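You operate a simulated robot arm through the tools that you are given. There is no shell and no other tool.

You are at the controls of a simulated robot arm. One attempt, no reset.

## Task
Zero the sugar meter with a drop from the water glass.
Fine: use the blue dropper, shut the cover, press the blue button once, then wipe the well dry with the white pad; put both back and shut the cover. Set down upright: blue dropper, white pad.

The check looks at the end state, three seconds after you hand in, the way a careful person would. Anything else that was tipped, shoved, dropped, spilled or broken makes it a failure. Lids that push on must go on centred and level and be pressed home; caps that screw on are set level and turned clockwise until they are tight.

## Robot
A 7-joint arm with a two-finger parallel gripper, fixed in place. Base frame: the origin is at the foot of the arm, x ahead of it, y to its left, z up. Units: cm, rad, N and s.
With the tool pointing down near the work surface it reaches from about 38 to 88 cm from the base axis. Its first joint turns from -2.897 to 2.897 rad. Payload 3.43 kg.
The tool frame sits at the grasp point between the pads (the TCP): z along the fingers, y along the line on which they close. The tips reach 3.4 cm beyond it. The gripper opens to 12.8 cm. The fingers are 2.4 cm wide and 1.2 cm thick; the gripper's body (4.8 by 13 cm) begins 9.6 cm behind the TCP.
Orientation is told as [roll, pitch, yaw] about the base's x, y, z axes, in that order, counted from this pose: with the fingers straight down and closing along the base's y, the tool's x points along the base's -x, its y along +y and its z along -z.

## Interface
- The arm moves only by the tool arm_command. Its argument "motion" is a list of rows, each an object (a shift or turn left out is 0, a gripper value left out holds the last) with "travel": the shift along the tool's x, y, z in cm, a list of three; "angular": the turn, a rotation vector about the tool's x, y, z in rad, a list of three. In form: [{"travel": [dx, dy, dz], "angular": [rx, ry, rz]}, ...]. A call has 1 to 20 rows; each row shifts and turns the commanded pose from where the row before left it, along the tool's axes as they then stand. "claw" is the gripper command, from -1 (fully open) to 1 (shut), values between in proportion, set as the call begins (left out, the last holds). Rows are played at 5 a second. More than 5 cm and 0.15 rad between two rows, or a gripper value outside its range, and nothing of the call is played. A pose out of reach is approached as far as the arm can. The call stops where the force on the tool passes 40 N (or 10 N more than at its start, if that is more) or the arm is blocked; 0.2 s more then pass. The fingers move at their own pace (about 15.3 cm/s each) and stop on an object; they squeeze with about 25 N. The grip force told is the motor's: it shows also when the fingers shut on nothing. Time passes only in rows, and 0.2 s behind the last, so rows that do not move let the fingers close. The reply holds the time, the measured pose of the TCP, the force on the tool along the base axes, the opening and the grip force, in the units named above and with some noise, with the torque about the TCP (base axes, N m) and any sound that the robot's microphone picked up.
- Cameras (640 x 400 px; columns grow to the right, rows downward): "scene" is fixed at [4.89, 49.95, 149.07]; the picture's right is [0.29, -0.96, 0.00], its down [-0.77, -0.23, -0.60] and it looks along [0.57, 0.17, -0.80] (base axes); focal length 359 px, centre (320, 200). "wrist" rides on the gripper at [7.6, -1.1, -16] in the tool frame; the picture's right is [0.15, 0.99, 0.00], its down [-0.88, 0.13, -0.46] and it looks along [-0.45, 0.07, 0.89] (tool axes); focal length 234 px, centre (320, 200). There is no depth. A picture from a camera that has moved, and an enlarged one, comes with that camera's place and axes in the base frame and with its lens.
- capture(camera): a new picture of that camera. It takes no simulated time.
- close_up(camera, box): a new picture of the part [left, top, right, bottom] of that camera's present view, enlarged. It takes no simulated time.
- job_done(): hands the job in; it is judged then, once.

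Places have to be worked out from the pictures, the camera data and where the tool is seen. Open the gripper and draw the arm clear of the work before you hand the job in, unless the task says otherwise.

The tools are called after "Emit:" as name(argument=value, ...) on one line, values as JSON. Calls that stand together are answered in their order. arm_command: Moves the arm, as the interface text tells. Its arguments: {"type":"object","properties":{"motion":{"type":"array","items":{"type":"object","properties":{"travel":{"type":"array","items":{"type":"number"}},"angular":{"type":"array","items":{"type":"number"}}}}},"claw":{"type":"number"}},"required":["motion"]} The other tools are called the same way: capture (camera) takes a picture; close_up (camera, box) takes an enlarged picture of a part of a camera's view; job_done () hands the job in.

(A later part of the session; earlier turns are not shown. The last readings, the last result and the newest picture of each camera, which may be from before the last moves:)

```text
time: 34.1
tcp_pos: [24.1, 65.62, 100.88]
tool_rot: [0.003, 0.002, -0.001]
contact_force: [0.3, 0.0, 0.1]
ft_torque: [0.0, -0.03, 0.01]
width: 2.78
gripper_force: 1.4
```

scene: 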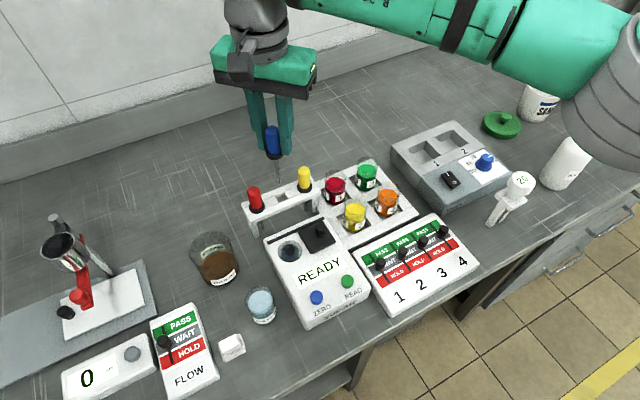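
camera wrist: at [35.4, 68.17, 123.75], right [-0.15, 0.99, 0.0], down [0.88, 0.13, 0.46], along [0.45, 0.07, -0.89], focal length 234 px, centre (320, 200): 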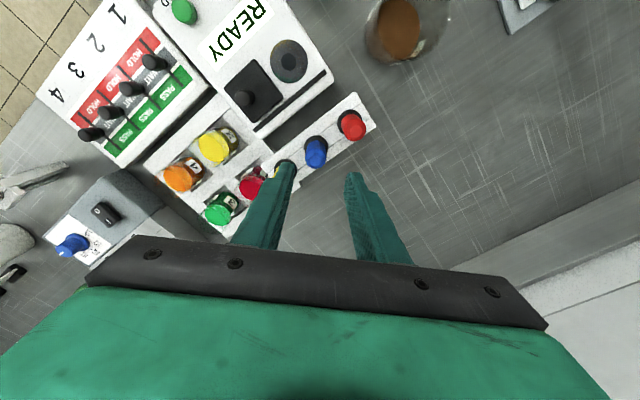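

Emit:
arm_command(motion=[{}, {}, {}], claw=0.6)

```text
time: 34.9
tcp_pos: [23.98, 65.53, 100.88]
tool_rot: [0.003, 0.0, -0.001]
contact_force: [1.2, -0.3, 0.1]
ft_torque: [0.02, -0.04, 0.04]
width: 2.7
gripper_force: 24.6
```

At 0.60 it is nearly fully squeezed again; I'll relax to 0.592 and wait for the draw.

Emit:
arm_command(motion=[{}, {}, {}, {}], claw=0.585)

Emit:
arm_command(motion=[{}, {}, {}, {}], claw=0.592)

```text
time: 35.9
tcp_pos: [23.98, 65.5, 100.95]
tool_rot: [0.004, 0.0, 0.001]
contact_force: [0.7, -0.6, 1.2]
ft_torque: [0.01, -0.03, -0.01]
width: 2.76
gripper_force: 1.7
```

```text
time: 36.9
tcp_pos: [24.01, 65.55, 100.92]
tool_rot: [0.005, 0.0, 0.001]
contact_force: [1.0, -1.1, 0.6]
ft_torque: [0.01, 0.03, 0.02]
width: 2.78
gripper_force: 1.4
```

Contact is maintained at 2.78 cm. I'll lift slowly and check the dropper follows.

Emit:
arm_command(motion=[{"travel": [0, 0, -0.4]}, {"travel": [0, 0, -0.6]}, {"travel": [0, 0, -0.6]}, {}])

Emit:
close_up(camera="scene", box=[220, 250, 310, 330])

Emit:
close_up(camera="wrist", box=[240, 90, 400, 213])

```text
time: 37.9
tcp_pos: [23.99, 65.77, 102.53]
tool_rot: [0.004, 0.0, 0.0]
contact_force: [-0.1, -0.1, 0.4]
ft_torque: [-0.01, 0.0, 0.0]
width: 2.81
gripper_force: 1.4
```

```text
5.00 times, centred on (265, 290) of scene
camera zoom: at [4.89, 49.95, 149.07], right [0.29, -0.96, 0.0], down [-0.77, -0.23, -0.6], along [0.57, 0.17, -0.8], focal length 1796 px, centre (595, -250)
```

zoom: 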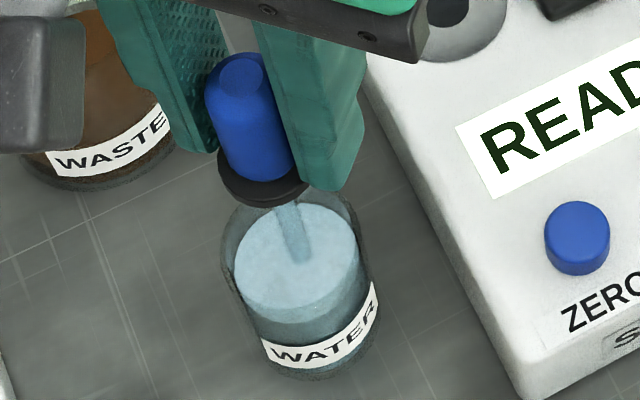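

```text
3.25 times, centred on (320, 152) of wrist
camera zoom: at [16.64, 64.47, 118.54], right [-0.15, 0.99, 0.0], down [0.88, 0.13, 0.46], along [0.45, 0.07, -0.89], focal length 762 px, centre (320, 358)
```

zoom: 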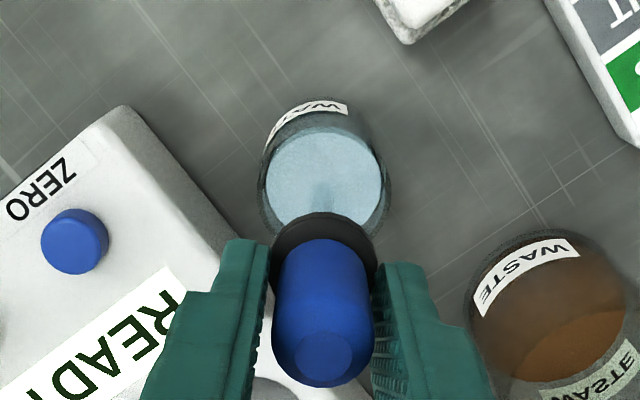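

It follows the gripper and the tube looks water-coloured. I'll lift clear and inspect the tube.

Emit:
arm_command(motion=[{"travel": [0, 0, -1.0]}, {"travel": [0, 0, -1.2]}, {"travel": [0, 0, -1.2]}, {"travel": [0, 0, -1.2]}, {"travel": [0, 0, -1.2]}, {"travel": [0, 0, -1]}, {"travel": [0, 0, -1]}, {}])

Emit:
close_up(camera="scene", box=[210, 210, 310, 310])

```text
time: 39.7
tcp_pos: [24.07, 65.71, 110.37]
tool_rot: [0.003, -0.001, 0.0]
contact_force: [0.5, -0.3, 0.0]
ft_torque: [-0.01, 0.04, 0.0]
width: 2.78
gripper_force: 0.7
```

```text
4.00 times, centred on (260, 260) of scene
camera zoom: at [4.89, 49.95, 149.07], right [0.29, -0.96, 0.0], down [-0.77, -0.23, -0.6], along [0.57, 0.17, -0.8], focal length 1437 px, centre (560, -40)
```

zoom: 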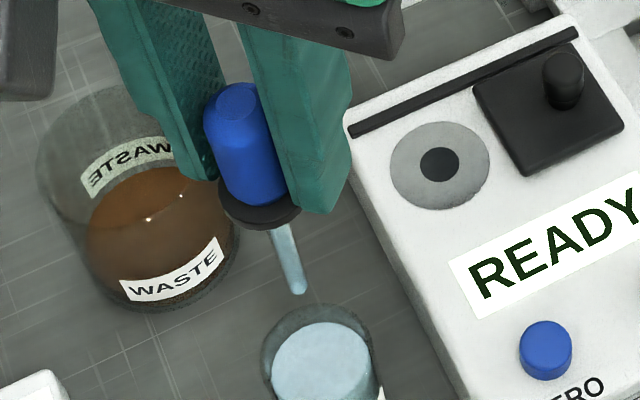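

The tube is full of water. I'll carry it smoothly to above the well and look.

Emit:
arm_command(motion=[{"travel": [-1.0, -0.12, 0]}, {"travel": [-2.0, -0.24, 0]}, {"travel": [-2.0, -0.24, 0]}, {"travel": [-2.0, -0.24, 0]}, {"travel": [-2.0, -0.24, 0]}, {"travel": [-1.0, -0.12, 0]}, {}, {}])

Emit:
close_up(camera="scene", box=[230, 150, 330, 260])

Emit:
close_up(camera="wrist", box=[240, 90, 400, 213])

```text
time: 41.5
tcp_pos: [34.02, 64.32, 110.39]
tool_rot: [0.003, -0.001, -0.001]
contact_force: [-0.1, -0.6, -0.8]
ft_torque: [-0.01, 0.01, 0.03]
width: 2.78
gripper_force: 1.1
```

```text
3.64 times, centred on (280, 205) of scene
camera zoom: at [4.89, 49.95, 149.07], right [0.29, -0.96, 0.0], down [-0.77, -0.23, -0.6], along [0.57, 0.17, -0.8], focal length 1306 px, centre (466, 182)
```

zoom: 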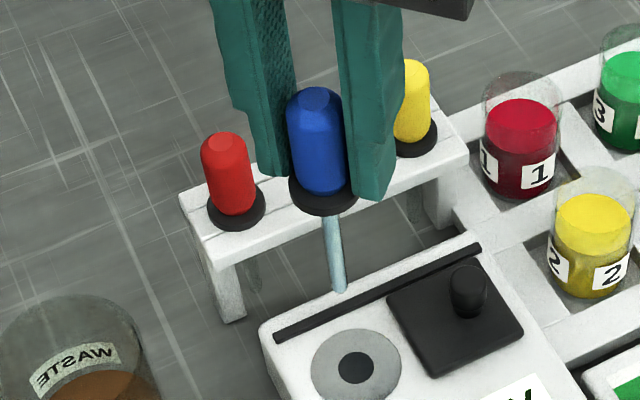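

```text
3.25 times, centred on (320, 152) of wrist
camera zoom: at [26.65, 63.21, 126.37], right [-0.15, 0.99, 0.0], down [0.88, 0.13, 0.46], along [0.45, 0.07, -0.89], focal length 762 px, centre (320, 358)
```

zoom: 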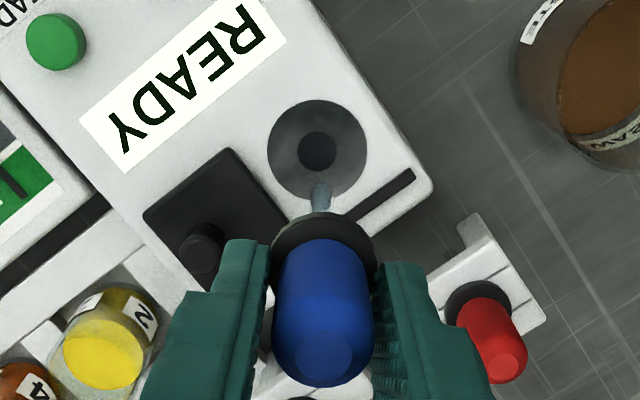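

The projected tip line lands within ~0.2 cm of the well centre. I'll fine-correct and lower so the tip is about 1.5 cm over the well.

Emit:
arm_command(motion=[{"travel": [-0.15, -0.12, 0.8]}, {"travel": [0, 0, 1.2]}, {"travel": [0, 0, 1.2]}, {"travel": [0, 0, 1.0]}, {"travel": [0, 0, 0.8]}, {}, {}])

Emit:
close_up(camera="scene", box=[250, 180, 330, 260])

Emit:
close_up(camera="wrist", box=[260, 100, 380, 175])

```text
time: 43.1
tcp_pos: [34.23, 64.41, 105.45]
tool_rot: [0.004, 0.0, -0.001]
contact_force: [-0.3, -0.3, 0.6]
ft_torque: [0.03, -0.01, 0.0]
width: 2.76
gripper_force: 1.2
```

```text
5.00 times, centred on (290, 220) of scene
camera zoom: at [4.89, 49.95, 149.07], right [0.29, -0.96, 0.0], down [-0.77, -0.23, -0.6], along [0.57, 0.17, -0.8], focal length 1796 px, centre (470, 100)
```

zoom: 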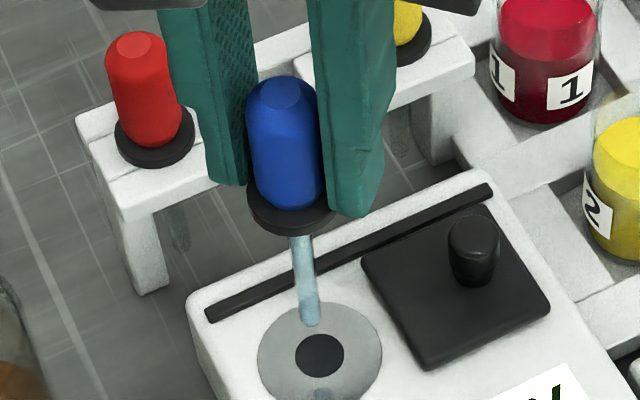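

```text
5.33 times, centred on (320, 138) of wrist
camera zoom: at [26.76, 63.14, 121.45], right [-0.15, 0.99, 0.0], down [0.88, 0.13, 0.46], along [0.45, 0.07, -0.89], focal length 1249 px, centre (320, 533)
```

zoom: 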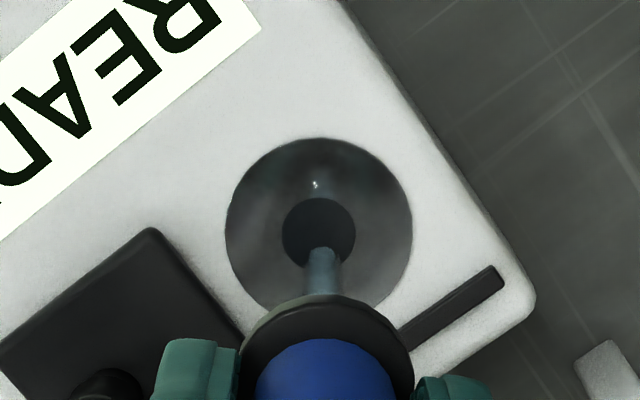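

The mirror reflection confirms the tip is over the well, ~2 cm high. I'll lower 1.2 cm more and begin a gentle squeeze.

Emit:
arm_command(motion=[{"travel": [0, -0.1, 0.6]}, {"travel": [0, 0, 0.6]}, {}, {}])

Emit:
close_up(camera="scene", box=[270, 210, 310, 250])

Emit:
close_up(camera="wrist", box=[280, 110, 360, 170])

```text
time: 44.1
tcp_pos: [34.08, 64.22, 104.05]
tool_rot: [0.004, 0.0, 0.001]
contact_force: [0.1, 0.3, -0.3]
ft_torque: [-0.01, 0.02, 0.03]
width: 2.77
gripper_force: 1.5
```

```text
10.00 times, centred on (290, 230) of scene
camera zoom: at [4.89, 49.95, 149.07], right [0.29, -0.96, 0.0], down [-0.77, -0.23, -0.6], along [0.57, 0.17, -0.8], focal length 3592 px, centre (620, -100)
```

zoom: 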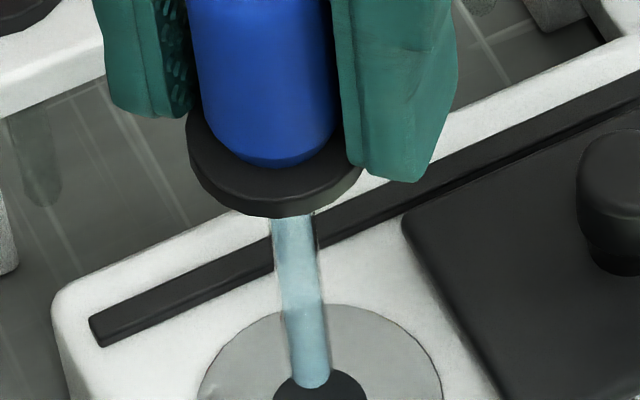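

```text
6.67 times, centred on (320, 140) of wrist
camera zoom: at [26.75, 63.04, 120.19], right [-0.15, 0.99, 0.0], down [0.88, 0.13, 0.46], along [0.45, 0.07, -0.89], focal length 1561 px, centre (320, 600)
```

zoom: 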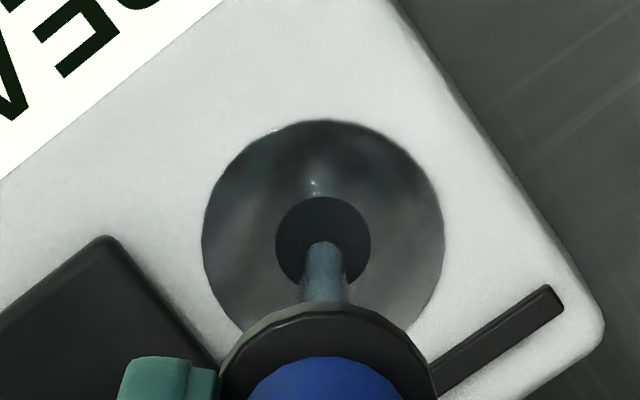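

The tip is just above the well. Now a small squeeze for one drop.

Emit:
arm_command(motion=[{}, {}], claw=0.596)

Emit:
close_up(camera="wrist", box=[280, 110, 360, 170])

Emit:
close_up(camera="scene", box=[270, 215, 310, 255])

```text
time: 44.7
tcp_pos: [34.16, 64.25, 104.06]
tool_rot: [0.004, -0.001, 0.0]
contact_force: [0.1, -0.4, -0.4]
ft_torque: [0.02, 0.06, 0.0]
width: 2.68
gripper_force: 24.8
```

```text
6.67 times, centred on (320, 140) of wrist
camera zoom: at [26.75, 63.04, 120.2], right [-0.15, 0.99, 0.0], down [0.88, 0.13, 0.46], along [0.45, 0.07, -0.89], focal length 1561 px, centre (320, 600)
```

zoom: 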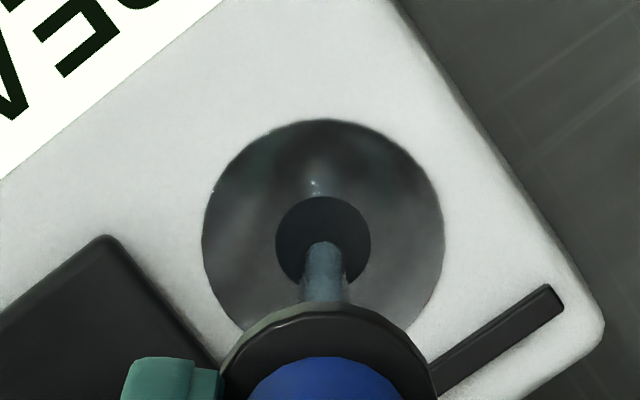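

```text
10.00 times, centred on (290, 235) of scene
camera zoom: at [4.89, 49.95, 149.07], right [0.29, -0.96, 0.0], down [-0.77, -0.23, -0.6], along [0.57, 0.17, -0.8], focal length 3592 px, centre (620, -150)
```

zoom: 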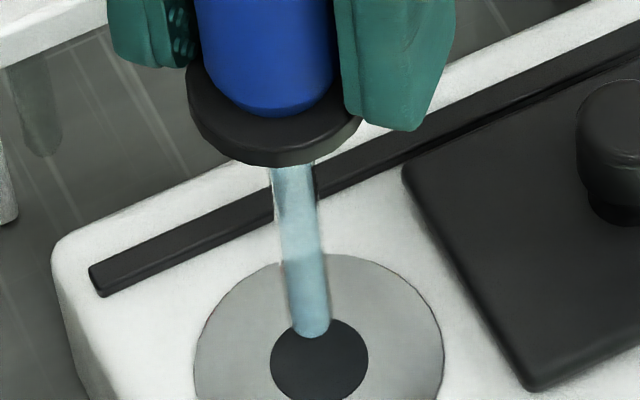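

No drop visible yet; I'll wait briefly at this squeeze.

Emit:
arm_command(motion=[{}])

Emit:
close_up(camera="scene", box=[270, 215, 310, 255])

Emit:
close_up(camera="wrist", box=[280, 110, 360, 170])

```text
time: 45.1
tcp_pos: [34.13, 64.39, 104.2]
tool_rot: [0.003, -0.001, -0.002]
contact_force: [0.6, 0.3, -0.6]
ft_torque: [-0.01, -0.01, -0.01]
width: 2.67
gripper_force: 25.1
```

```text
10.00 times, centred on (290, 235) of scene
camera zoom: at [4.89, 49.95, 149.07], right [0.29, -0.96, 0.0], down [-0.77, -0.23, -0.6], along [0.57, 0.17, -0.8], focal length 3592 px, centre (620, -150)
```

zoom: 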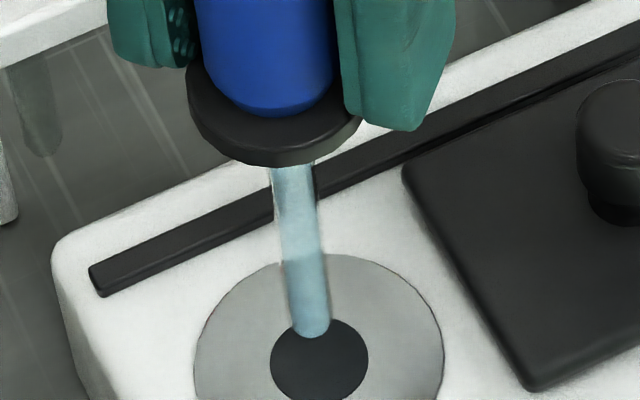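

```text
6.67 times, centred on (320, 140) of wrist
camera zoom: at [26.75, 63.04, 120.2], right [-0.15, 0.99, 0.0], down [0.88, 0.13, 0.46], along [0.45, 0.07, -0.89], focal length 1561 px, centre (320, 600)
```

zoom: 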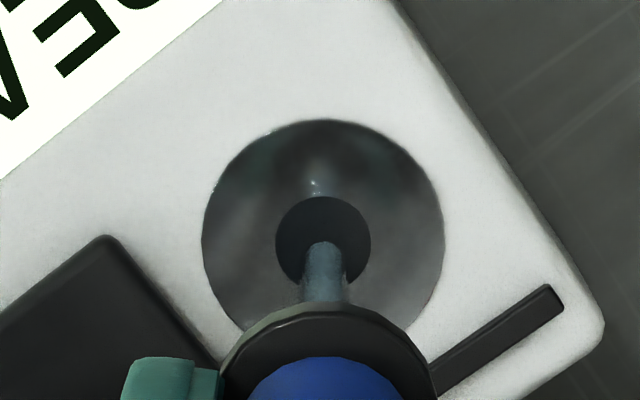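

Emit:
arm_command(motion=[{}], claw=0.61)

Emit:
close_up(camera="scene", box=[270, 215, 310, 255])

Emit:
arm_command(motion=[{}], claw=0.63)

Emit:
close_up(camera="scene", box=[270, 215, 310, 255])

```text
time: 45.5
tcp_pos: [34.26, 64.29, 104.12]
tool_rot: [0.002, -0.001, 0.001]
contact_force: [0.1, 0.3, 0.0]
ft_torque: [0.04, -0.01, -0.01]
width: 2.69
gripper_force: 24.5
```

```text
10.00 times, centred on (290, 235) of scene
camera zoom: at [4.89, 49.95, 149.07], right [0.29, -0.96, 0.0], down [-0.77, -0.23, -0.6], along [0.57, 0.17, -0.8], focal length 3592 px, centre (620, -150)
```

zoom: 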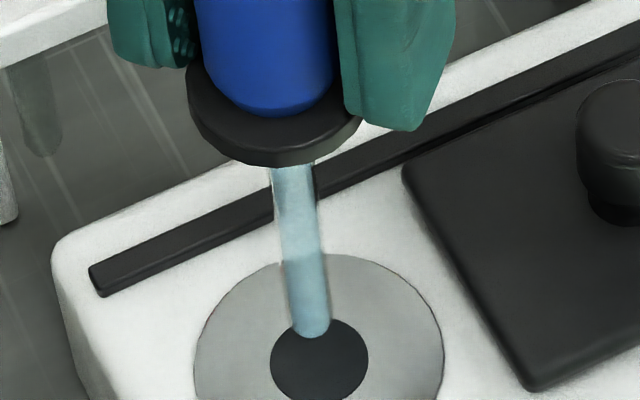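

```text
time: 45.9
tcp_pos: [34.17, 64.29, 104.09]
tool_rot: [0.004, -0.001, -0.002]
contact_force: [-0.1, -0.8, 0.2]
ft_torque: [0.0, 0.0, 0.02]
width: 2.72
gripper_force: 25.1
```

```text
10.00 times, centred on (290, 235) of scene
camera zoom: at [4.89, 49.95, 149.07], right [0.29, -0.96, 0.0], down [-0.77, -0.23, -0.6], along [0.57, 0.17, -0.8], focal length 3592 px, centre (620, -150)
```

zoom: 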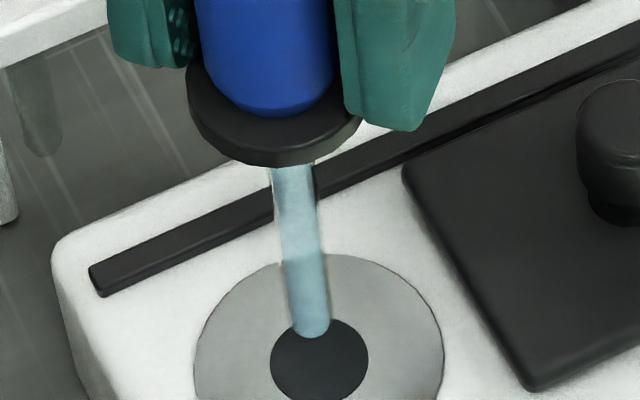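

Emit:
close_up(camera="wrist", box=[300, 125, 345, 155])

Emit:
close_up(camera="scene", box=[284, 236, 304, 256])

```text
13.33 times, centred on (322, 140) of wrist
camera zoom: at [26.75, 63.04, 120.2], right [-0.15, 0.99, 0.0], down [0.88, 0.13, 0.46], along [0.45, 0.07, -0.89], focal length 3122 px, centre (287, 1000)
```

zoom: 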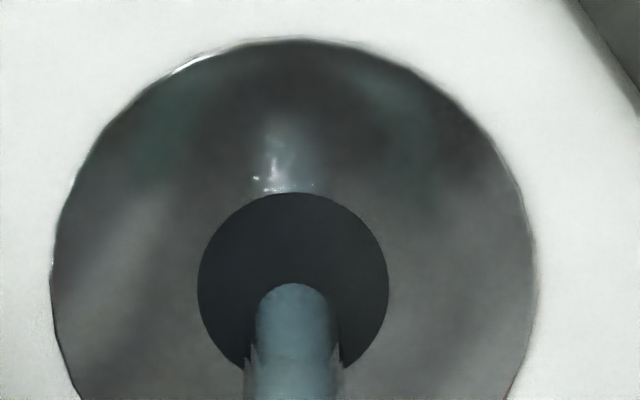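

```text
16.00 times, centred on (294, 246) of scene
camera zoom: at [4.89, 49.95, 149.07], right [0.29, -0.96, 0.0], down [-0.77, -0.23, -0.6], along [0.57, 0.17, -0.8], focal length 5747 px, centre (736, -536)
```

zoom: 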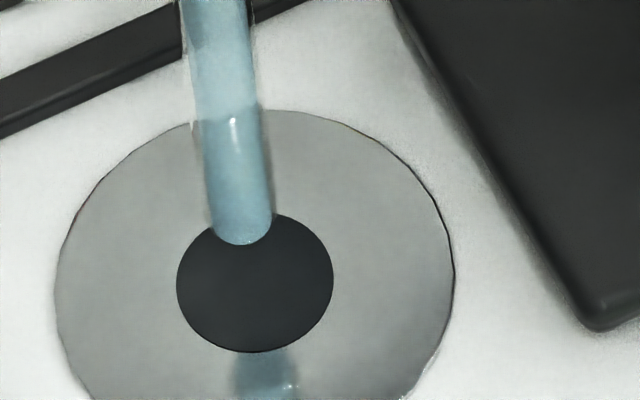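

No drop yet. I'll squeeze further in steps.

Emit:
arm_command(motion=[{}], claw=0.7)

Emit:
close_up(camera="scene", box=[284, 236, 304, 256])

Emit:
arm_command(motion=[{}], claw=0.85)

Emit:
close_up(camera="scene", box=[284, 236, 304, 256])

```text
time: 46.3
tcp_pos: [34.17, 64.4, 104.14]
tool_rot: [0.004, 0.001, -0.001]
contact_force: [0.8, -0.5, -0.2]
ft_torque: [0.01, -0.01, 0.01]
width: 2.68
gripper_force: 25.0
```

```text
16.00 times, centred on (294, 246) of scene
camera zoom: at [4.89, 49.95, 149.07], right [0.29, -0.96, 0.0], down [-0.77, -0.23, -0.6], along [0.57, 0.17, -0.8], focal length 5747 px, centre (736, -536)
```

zoom: 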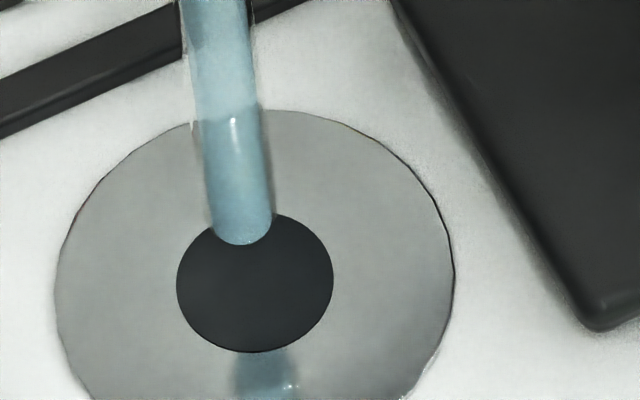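

```text
time: 46.7
tcp_pos: [34.25, 64.35, 104.21]
tool_rot: [0.004, 0.002, 0.0]
contact_force: [0.0, -0.5, -0.3]
ft_torque: [-0.02, 0.02, -0.01]
width: 2.67
gripper_force: 24.9
```

```text
16.00 times, centred on (294, 246) of scene
camera zoom: at [4.89, 49.95, 149.07], right [0.29, -0.96, 0.0], down [-0.77, -0.23, -0.6], along [0.57, 0.17, -0.8], focal length 5747 px, centre (736, -536)
```

zoom: 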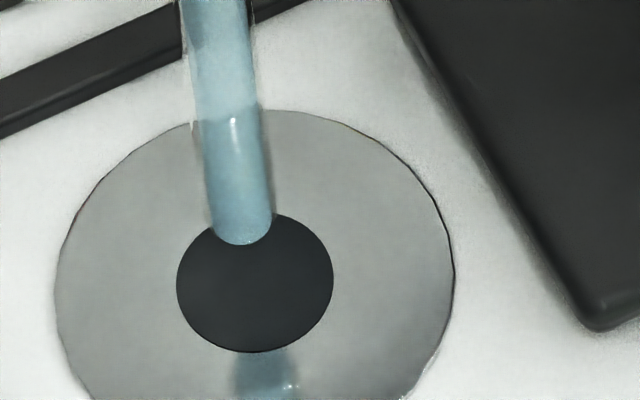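

The full grip gave no drop at 1 cm height. I'll lower the tip to ~0.4 cm above the well and look again.

Emit:
arm_command(motion=[{"travel": [0, 0, 0.3]}, {"travel": [0, 0, 0.3]}, {}])

Emit:
close_up(camera="scene", box=[284, 236, 304, 256])

Emit:
close_up(camera="wrist", box=[300, 125, 345, 155])

```text
time: 47.5
tcp_pos: [34.25, 64.29, 103.55]
tool_rot: [0.003, 0.0, 0.0]
contact_force: [0.0, -0.5, -0.2]
ft_torque: [0.0, -0.04, 0.0]
width: 2.71
gripper_force: 24.9
```

```text
16.00 times, centred on (294, 246) of scene
camera zoom: at [4.89, 49.95, 149.07], right [0.29, -0.96, 0.0], down [-0.77, -0.23, -0.6], along [0.57, 0.17, -0.8], focal length 5747 px, centre (736, -536)
```

zoom: 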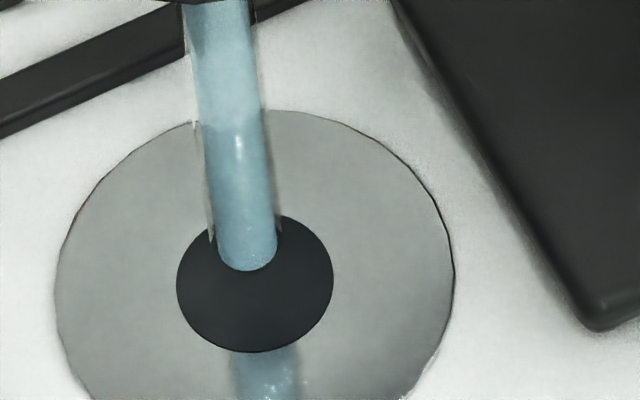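

```text
13.33 times, centred on (322, 140) of wrist
camera zoom: at [26.74, 63.02, 119.63], right [-0.15, 0.99, 0.0], down [0.88, 0.13, 0.46], along [0.45, 0.07, -0.89], focal length 3122 px, centre (287, 1000)
```

zoom: 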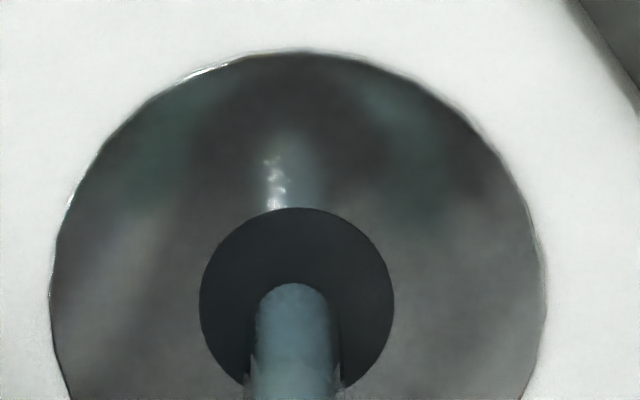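

Still dry. I'll relax to the light hold and then give one definite full squeeze here.

Emit:
arm_command(motion=[{}, {}], claw=0.59)

Emit:
close_up(camera="scene", box=[284, 236, 304, 256])

Emit:
arm_command(motion=[{}], claw=1)

Emit:
close_up(camera="scene", box=[284, 236, 304, 256])

```text
time: 48.1
tcp_pos: [34.19, 64.3, 103.62]
tool_rot: [0.004, 0.001, -0.001]
contact_force: [0.1, -0.7, -0.7]
ft_torque: [0.0, 0.0, 0.01]
width: 2.7
gripper_force: 24.9
```

```text
16.00 times, centred on (294, 246) of scene
camera zoom: at [4.89, 49.95, 149.07], right [0.29, -0.96, 0.0], down [-0.77, -0.23, -0.6], along [0.57, 0.17, -0.8], focal length 5747 px, centre (736, -536)
```

zoom: 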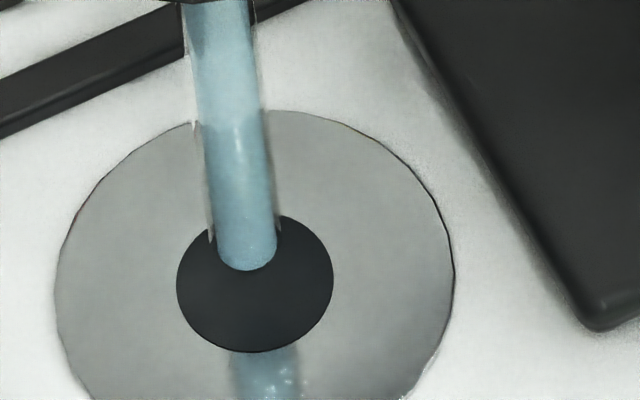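

```text
time: 48.5
tcp_pos: [34.23, 64.18, 103.65]
tool_rot: [0.003, 0.0, 0.001]
contact_force: [-0.8, 0.5, 0.0]
ft_torque: [0.03, 0.04, -0.01]
width: 2.69
gripper_force: 24.8
```

```text
16.00 times, centred on (294, 246) of scene
camera zoom: at [4.89, 49.95, 149.07], right [0.29, -0.96, 0.0], down [-0.77, -0.23, -0.6], along [0.57, 0.17, -0.8], focal length 5747 px, centre (736, -536)
```

zoom: 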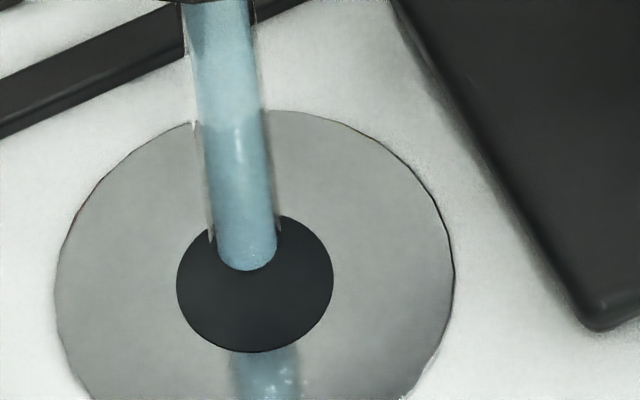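

Relaxing needs a lower command because of grip hysteresis. I'll release to 0.58, confirm the light hold, then squeeze once.

Emit:
arm_command(motion=[{}], claw=0.583)

Emit:
close_up(camera="scene", box=[274, 216, 304, 256])

```text
time: 48.9
tcp_pos: [34.2, 64.23, 103.61]
tool_rot: [0.004, 0.002, 0.001]
contact_force: [0.3, 0.4, -0.6]
ft_torque: [-0.01, -0.01, 0.0]
width: 2.8
gripper_force: 11.0
```

```text
10.00 times, centred on (289, 236) of scene
camera zoom: at [4.89, 49.95, 149.07], right [0.29, -0.96, 0.0], down [-0.77, -0.23, -0.6], along [0.57, 0.17, -0.8], focal length 3592 px, centre (630, -160)
```

zoom: 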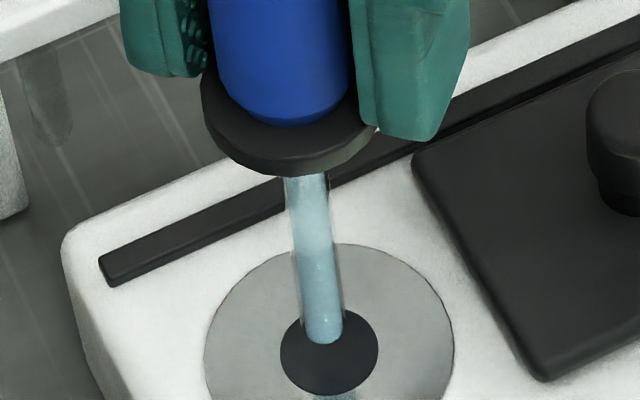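

Emit:
arm_command(motion=[{}], claw=1)

Emit:
close_up(camera="scene", box=[274, 216, 304, 256])

Emit:
close_up(camera="wrist", box=[300, 125, 345, 155])

```text
time: 49.3
tcp_pos: [34.2, 64.26, 103.59]
tool_rot: [0.004, 0.001, -0.001]
contact_force: [0.7, 0.8, 0.3]
ft_torque: [-0.01, 0.0, 0.04]
width: 2.7
gripper_force: 24.6
```

```text
10.00 times, centred on (289, 236) of scene
camera zoom: at [4.89, 49.95, 149.07], right [0.29, -0.96, 0.0], down [-0.77, -0.23, -0.6], along [0.57, 0.17, -0.8], focal length 3592 px, centre (630, -160)
```

zoom: 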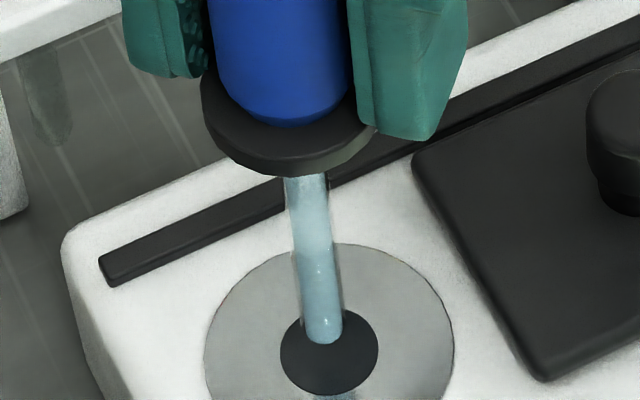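

```text
13.33 times, centred on (322, 140) of wrist
camera zoom: at [26.75, 63.02, 119.64], right [-0.15, 0.99, 0.0], down [0.88, 0.13, 0.46], along [0.45, 0.07, -0.89], focal length 3122 px, centre (287, 1000)
```

zoom: 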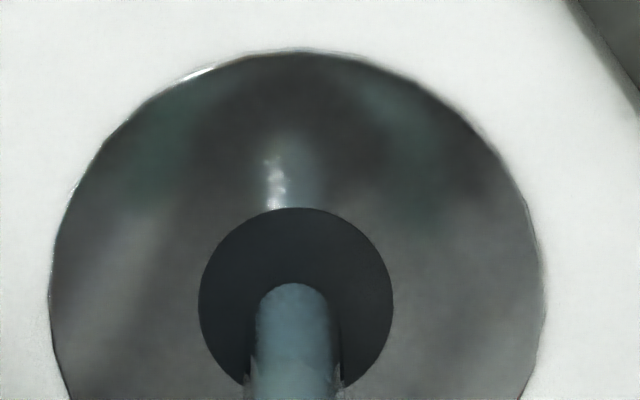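

Squeezing alone does nothing visible; perhaps the tip must be right at the well. I'll lower in small steps, watching force.

Emit:
arm_command(motion=[{"travel": [0, 0, 0.25]}, {}])

Emit:
close_up(camera="scene", box=[284, 236, 304, 256])

Emit:
close_up(camera="wrist", box=[300, 125, 345, 155])

```text
time: 49.9
tcp_pos: [34.14, 64.29, 103.33]
tool_rot: [0.004, 0.0, 0.0]
contact_force: [-0.4, -0.1, 0.9]
ft_torque: [-0.03, -0.05, 0.0]
width: 2.7
gripper_force: 25.0
```

```text
16.00 times, centred on (294, 246) of scene
camera zoom: at [4.89, 49.95, 149.07], right [0.29, -0.96, 0.0], down [-0.77, -0.23, -0.6], along [0.57, 0.17, -0.8], focal length 5747 px, centre (736, -536)
```

zoom: 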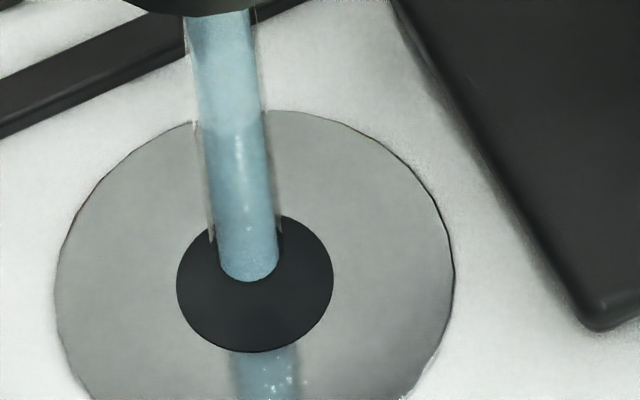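

```text
13.33 times, centred on (322, 140) of wrist
camera zoom: at [26.72, 63.01, 119.43], right [-0.15, 0.99, 0.0], down [0.88, 0.13, 0.46], along [0.45, 0.07, -0.89], focal length 3122 px, centre (287, 1000)
```

zoom: 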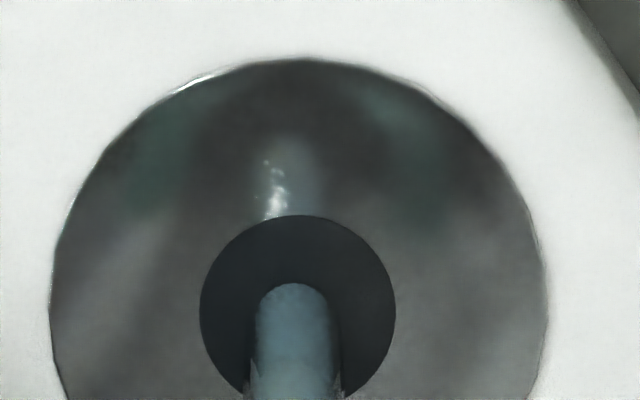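

Emit:
arm_command(motion=[{"travel": [0, -0.05, 0.2]}, {"travel": [0, 0, 0.1]}, {}, {}, {}])

Emit:
close_up(camera="scene", box=[284, 236, 304, 256])

Emit:
close_up(camera="wrist", box=[300, 125, 345, 155])

```text
time: 51.1
tcp_pos: [34.21, 64.22, 103.07]
tool_rot: [0.004, 0.0, -0.001]
contact_force: [0.0, -0.1, 0.4]
ft_torque: [0.01, 0.0, -0.02]
width: 2.69
gripper_force: 24.4
```

```text
16.00 times, centred on (294, 246) of scene
camera zoom: at [4.89, 49.95, 149.07], right [0.29, -0.96, 0.0], down [-0.77, -0.23, -0.6], along [0.57, 0.17, -0.8], focal length 5747 px, centre (736, -536)
```

zoom: 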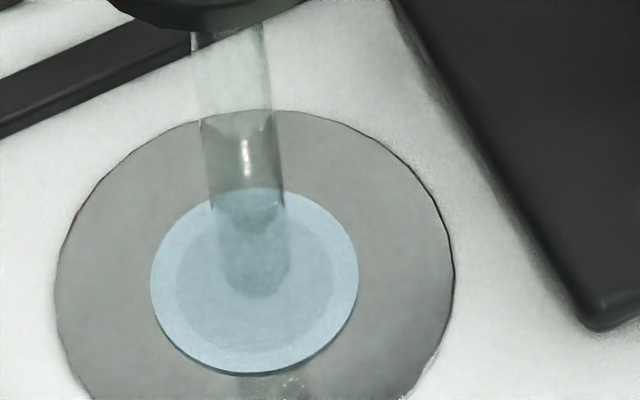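

```text
13.33 times, centred on (322, 140) of wrist
camera zoom: at [26.76, 62.95, 119.09], right [-0.15, 0.99, 0.0], down [0.88, 0.13, 0.46], along [0.45, 0.07, -0.89], focal length 3122 px, centre (287, 1000)
```

zoom: 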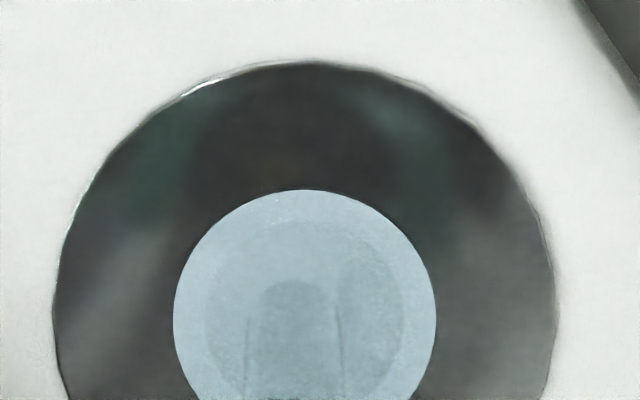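

The drop transferred into the well and the tube is now empty. Keeping the squeeze, I'll lift straight up and go above the rack slot.

Emit:
arm_command(motion=[{"travel": [0, 0, -0.5]}, {"travel": [0, 0, -1.5]}, {"travel": [0, 0, -3]}, {"travel": [0, 0, -3]}, {"travel": [-1.5, 0.79, -1]}, {"travel": [-2.5, 1.31, 0]}, {"travel": [-2.5, 1.31, 0]}, {"travel": [-2.5, 1.31, 0]}, {}, {}])

Emit:
close_up(camera="scene", box=[230, 110, 350, 260])

Emit:
close_up(camera="wrist", box=[230, 80, 410, 213])

```text
time: 53.3
tcp_pos: [43.11, 68.87, 112.01]
tool_rot: [0.005, 0.0, 0.001]
contact_force: [-0.3, -0.6, 0.0]
ft_torque: [-0.03, 0.01, -0.03]
width: 2.7
gripper_force: 25.2
```

```text
2.67 times, centred on (290, 185) of scene
camera zoom: at [4.89, 49.95, 149.07], right [0.29, -0.96, 0.0], down [-0.77, -0.23, -0.6], along [0.57, 0.17, -0.8], focal length 958 px, centre (400, 240)
```

zoom: 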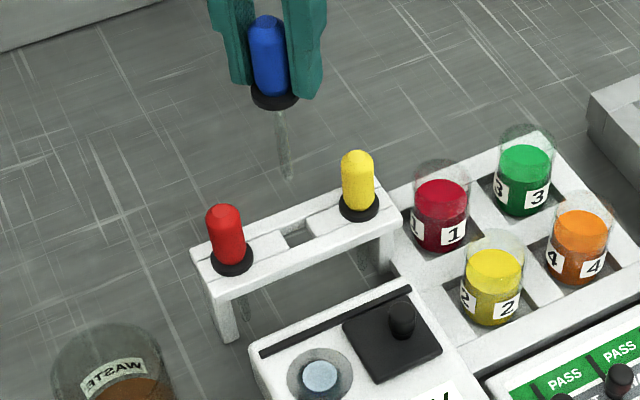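

```text
3.01 times, centred on (320, 146) of wrist
camera zoom: at [35.68, 67.77, 128.12], right [-0.15, 0.99, 0.0], down [0.88, 0.13, 0.46], along [0.45, 0.07, -0.89], focal length 704 px, centre (320, 361)
```

zoom: 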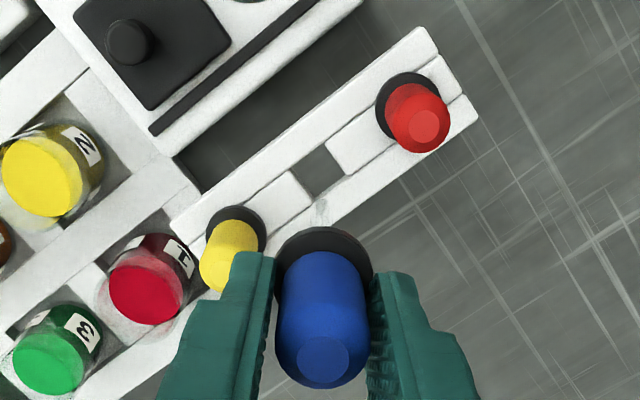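

Camera pose shows I'm within 0.1 cm of the original grasp line. I'll lower so the tip is just above the slot and check.

Emit:
arm_command(motion=[{"travel": [-0.1, -0.03, 1.5]}, {"travel": [0, 0, 1.5]}, {"travel": [0, 0, 1.0]}, {}, {}])

Emit:
close_up(camera="scene", box=[245, 130, 325, 220])

Emit:
close_up(camera="wrist", box=[260, 90, 390, 190])

```text
time: 54.5
tcp_pos: [43.34, 68.81, 108.19]
tool_rot: [0.004, 0.0, 0.0]
contact_force: [-0.3, -0.4, -0.3]
ft_torque: [0.0, -0.01, 0.01]
width: 2.7
gripper_force: 25.5
```

```text
4.44 times, centred on (285, 175) of scene
camera zoom: at [4.89, 49.95, 149.07], right [0.29, -0.96, 0.0], down [-0.77, -0.23, -0.6], along [0.57, 0.17, -0.8], focal length 1596 px, centre (476, 311)
```

zoom: 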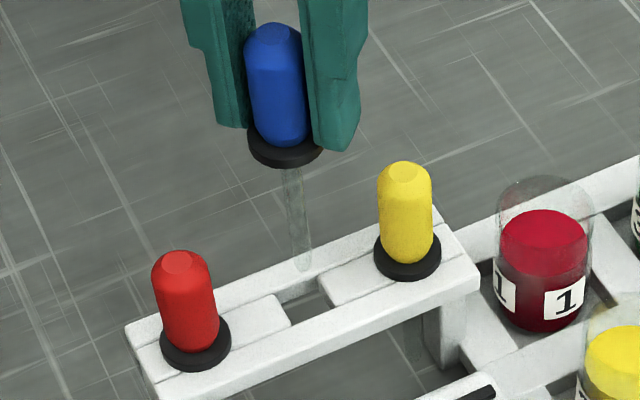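

```text
4.00 times, centred on (325, 140) of wrist
camera zoom: at [35.87, 67.54, 124.12], right [-0.15, 0.99, 0.0], down [0.88, 0.13, 0.46], along [0.45, 0.07, -0.89], focal length 937 px, centre (300, 440)
```

zoom: 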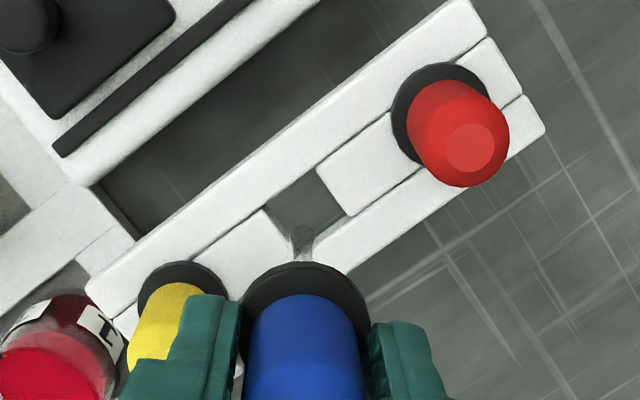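

Emit:
arm_command(motion=[{"travel": [0.08, 0.17, 0]}, {"travel": [0, 0, 1.2]}, {"travel": [0, 0, 1.2]}, {"travel": [0, 0, 1.0]}, {}, {}])

Emit:
close_up(camera="scene", box=[245, 130, 325, 220])

Emit:
close_up(camera="wrist", box=[260, 90, 390, 190])

```text
time: 55.9
tcp_pos: [43.29, 68.91, 104.65]
tool_rot: [0.003, 0.0, -0.001]
contact_force: [-1.0, -0.2, 0.4]
ft_torque: [0.01, 0.02, 0.0]
width: 2.7
gripper_force: 24.6
```

```text
4.44 times, centred on (285, 175) of scene
camera zoom: at [4.89, 49.95, 149.07], right [0.29, -0.96, 0.0], down [-0.77, -0.23, -0.6], along [0.57, 0.17, -0.8], focal length 1596 px, centre (476, 311)
```

zoom: 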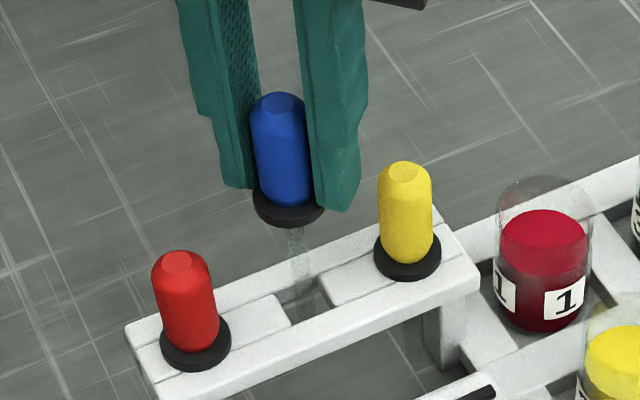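

```text
4.00 times, centred on (325, 140) of wrist
camera zoom: at [35.82, 67.71, 120.64], right [-0.15, 0.99, 0.0], down [0.88, 0.13, 0.46], along [0.45, 0.07, -0.89], focal length 937 px, centre (300, 440)
```

zoom: 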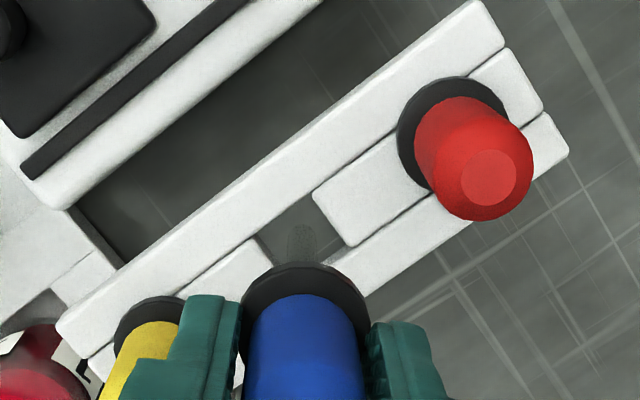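

The tip is in the slot. I'll continue lowering toward the seated height (~98.3), slowing at the end.

Emit:
arm_command(motion=[{"travel": [0, 0, 1.5]}, {"travel": [0, 0, 1.5]}, {"travel": [0, 0, 1.5]}, {"travel": [0, 0, 1.0]}, {"travel": [0, 0, 0.4]}, {}, {}])

Emit:
close_up(camera="scene", box=[245, 150, 325, 230])

```text
time: 57.5
tcp_pos: [43.1, 69.09, 98.76]
tool_rot: [0.004, -0.001, 0.0]
contact_force: [-0.7, -0.6, 0.3]
ft_torque: [-0.03, -0.02, 0.0]
width: 2.7
gripper_force: 25.1
```

```text
5.00 times, centred on (285, 190) of scene
camera zoom: at [4.89, 49.95, 149.07], right [0.29, -0.96, 0.0], down [-0.77, -0.23, -0.6], along [0.57, 0.17, -0.8], focal length 1796 px, centre (495, 250)
```

zoom: 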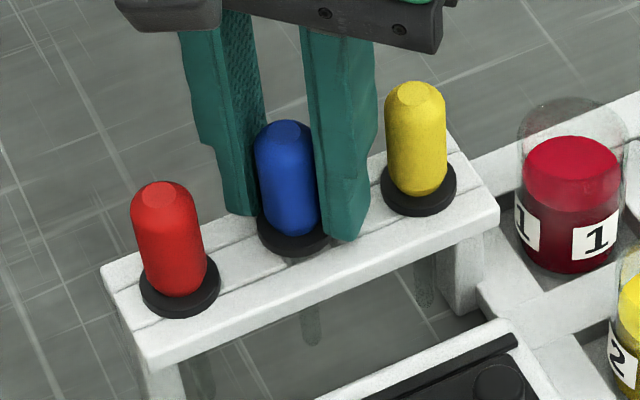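

Emit:
arm_command(motion=[{"travel": [0, 0, 0.2]}, {"travel": [0, 0, 0.2]}, {}])

Emit:
arm_command(motion=[{"travel": [0, 0, 0.15]}, {}])

```text
time: 58.3
tcp_pos: [43.13, 68.94, 98.3]
tool_rot: [0.003, 0.0, 0.001]
contact_force: [0.9, -1.5, -0.2]
ft_torque: [0.0, 0.0, 0.0]
width: 2.7
gripper_force: 24.9
```

```text
time: 58.9
tcp_pos: [43.2, 69.13, 98.13]
tool_rot: [0.003, 0.0, 0.001]
contact_force: [0.1, 0.3, 1.2]
ft_torque: [0.0, -0.02, 0.01]
width: 2.71
gripper_force: 24.4
```

Emit:
arm_command(motion=[{"travel": [0, 0, 0.12]}, {}])

Emit:
close_up(camera="scene", box=[245, 150, 325, 230])

```text
time: 59.5
tcp_pos: [43.14, 69.05, 98.28]
tool_rot: [0.005, 0.001, 0.0]
contact_force: [-1.2, 0.8, 9.2]
ft_torque: [-0.03, 0.06, 0.0]
width: 2.67
gripper_force: 25.3
```

```text
5.00 times, centred on (285, 190) of scene
camera zoom: at [4.89, 49.95, 149.07], right [0.29, -0.96, 0.0], down [-0.77, -0.23, -0.6], along [0.57, 0.17, -0.8], focal length 1796 px, centre (495, 250)
```

zoom: 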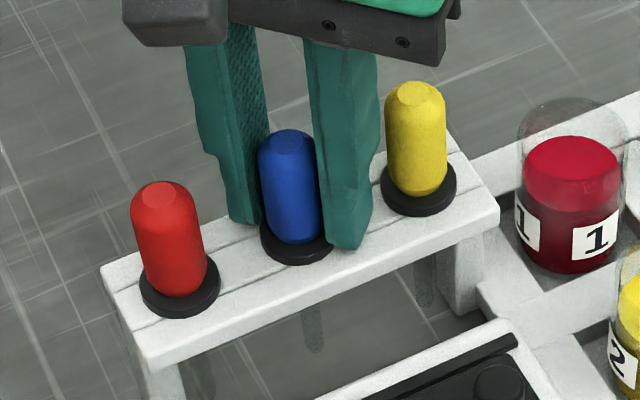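

The collar has seated on the rack (9 N reaction). I'll open to 4.5 cm and rise straight up.

Emit:
arm_command(motion=[{"travel": [0, 0, -0.1]}, {}, {}], claw=0.3)

Emit:
arm_command(motion=[{"travel": [0, 0, -1.5]}, {"travel": [0, 0, -3]}, {"travel": [0, 0, -3]}, {"travel": [0, 0, -2.5]}, {}])

Emit:
close_up(camera="scene", box=[230, 130, 350, 260])

Emit:
close_up(camera="wrist", box=[250, 90, 410, 210])

```text
time: 60.3
tcp_pos: [43.26, 69.05, 98.23]
tool_rot: [0.003, 0.0, 0.002]
contact_force: [0.2, -0.2, -0.3]
ft_torque: [0.0, 0.0, 0.0]
width: 4.48
gripper_force: 0.0
```

```text
time: 61.5
tcp_pos: [43.24, 69.12, 108.24]
tool_rot: [0.005, 0.001, 0.0]
contact_force: [-0.2, 0.1, -0.3]
ft_torque: [0.0, 0.04, 0.0]
width: 4.48
gripper_force: 0.1
```

```text
3.08 times, centred on (290, 195) of scene
camera zoom: at [4.89, 49.95, 149.07], right [0.29, -0.96, 0.0], down [-0.77, -0.23, -0.6], along [0.57, 0.17, -0.8], focal length 1105 px, centre (412, 215)
```

zoom: 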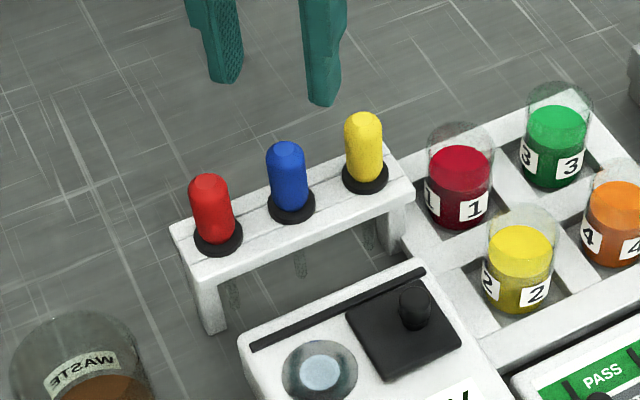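

```text
3.33 times, centred on (330, 150) of wrist
camera zoom: at [35.71, 67.87, 124.29], right [-0.15, 0.99, 0.0], down [0.88, 0.13, 0.46], along [0.45, 0.07, -0.89], focal length 781 px, centre (287, 367)
```

zoom: 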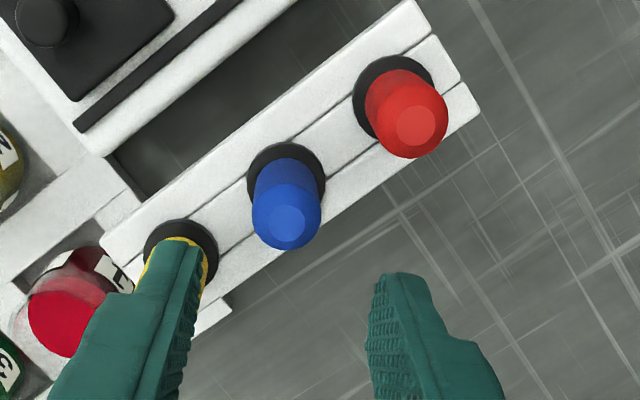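

The dropper is back upright. Next I'll go above the knob at its open position (38.9, 60.2) and turn to the 45° yaw.

Emit:
arm_command(motion=[{"travel": [1.45, -2.95, 0]}, {"travel": [1.45, -2.95, 0]}, {"travel": [1.45, -2.95, 0]}, {"angular": [0, 0, -0.131]}, {"angular": [0, 0, -0.131]}, {"angular": [0, 0, -0.131]}, {"angular": [0, 0, -0.131]}, {"angular": [0, 0, -0.131]}, {"angular": [0, 0, -0.131]}, {}, {}])

Emit:
close_up(camera="wrist", box=[240, 100, 400, 200])

```text
time: 63.9
tcp_pos: [38.81, 60.19, 108.14]
tool_rot: [0.001, -0.003, 0.788]
contact_force: [-0.5, 0.2, -0.2]
ft_torque: [0.0, -0.01, -0.02]
width: 4.45
gripper_force: 0.1
```

```text
4.00 times, centred on (320, 150) of wrist
camera zoom: at [34.45, 53.95, 124.14], right [-0.8, 0.59, 0.0], down [0.53, 0.71, 0.46], along [0.27, 0.37, -0.89], focal length 937 px, centre (320, 400)
```

zoom: 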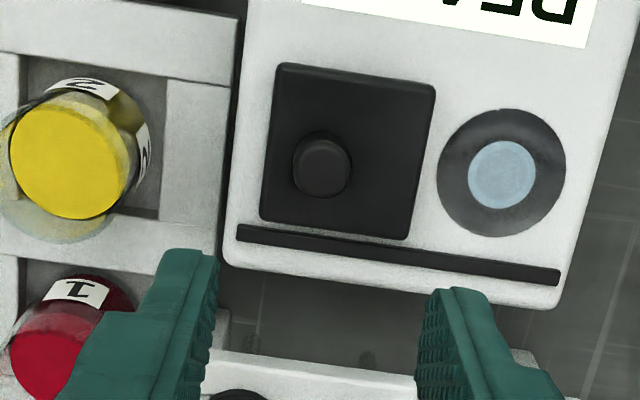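

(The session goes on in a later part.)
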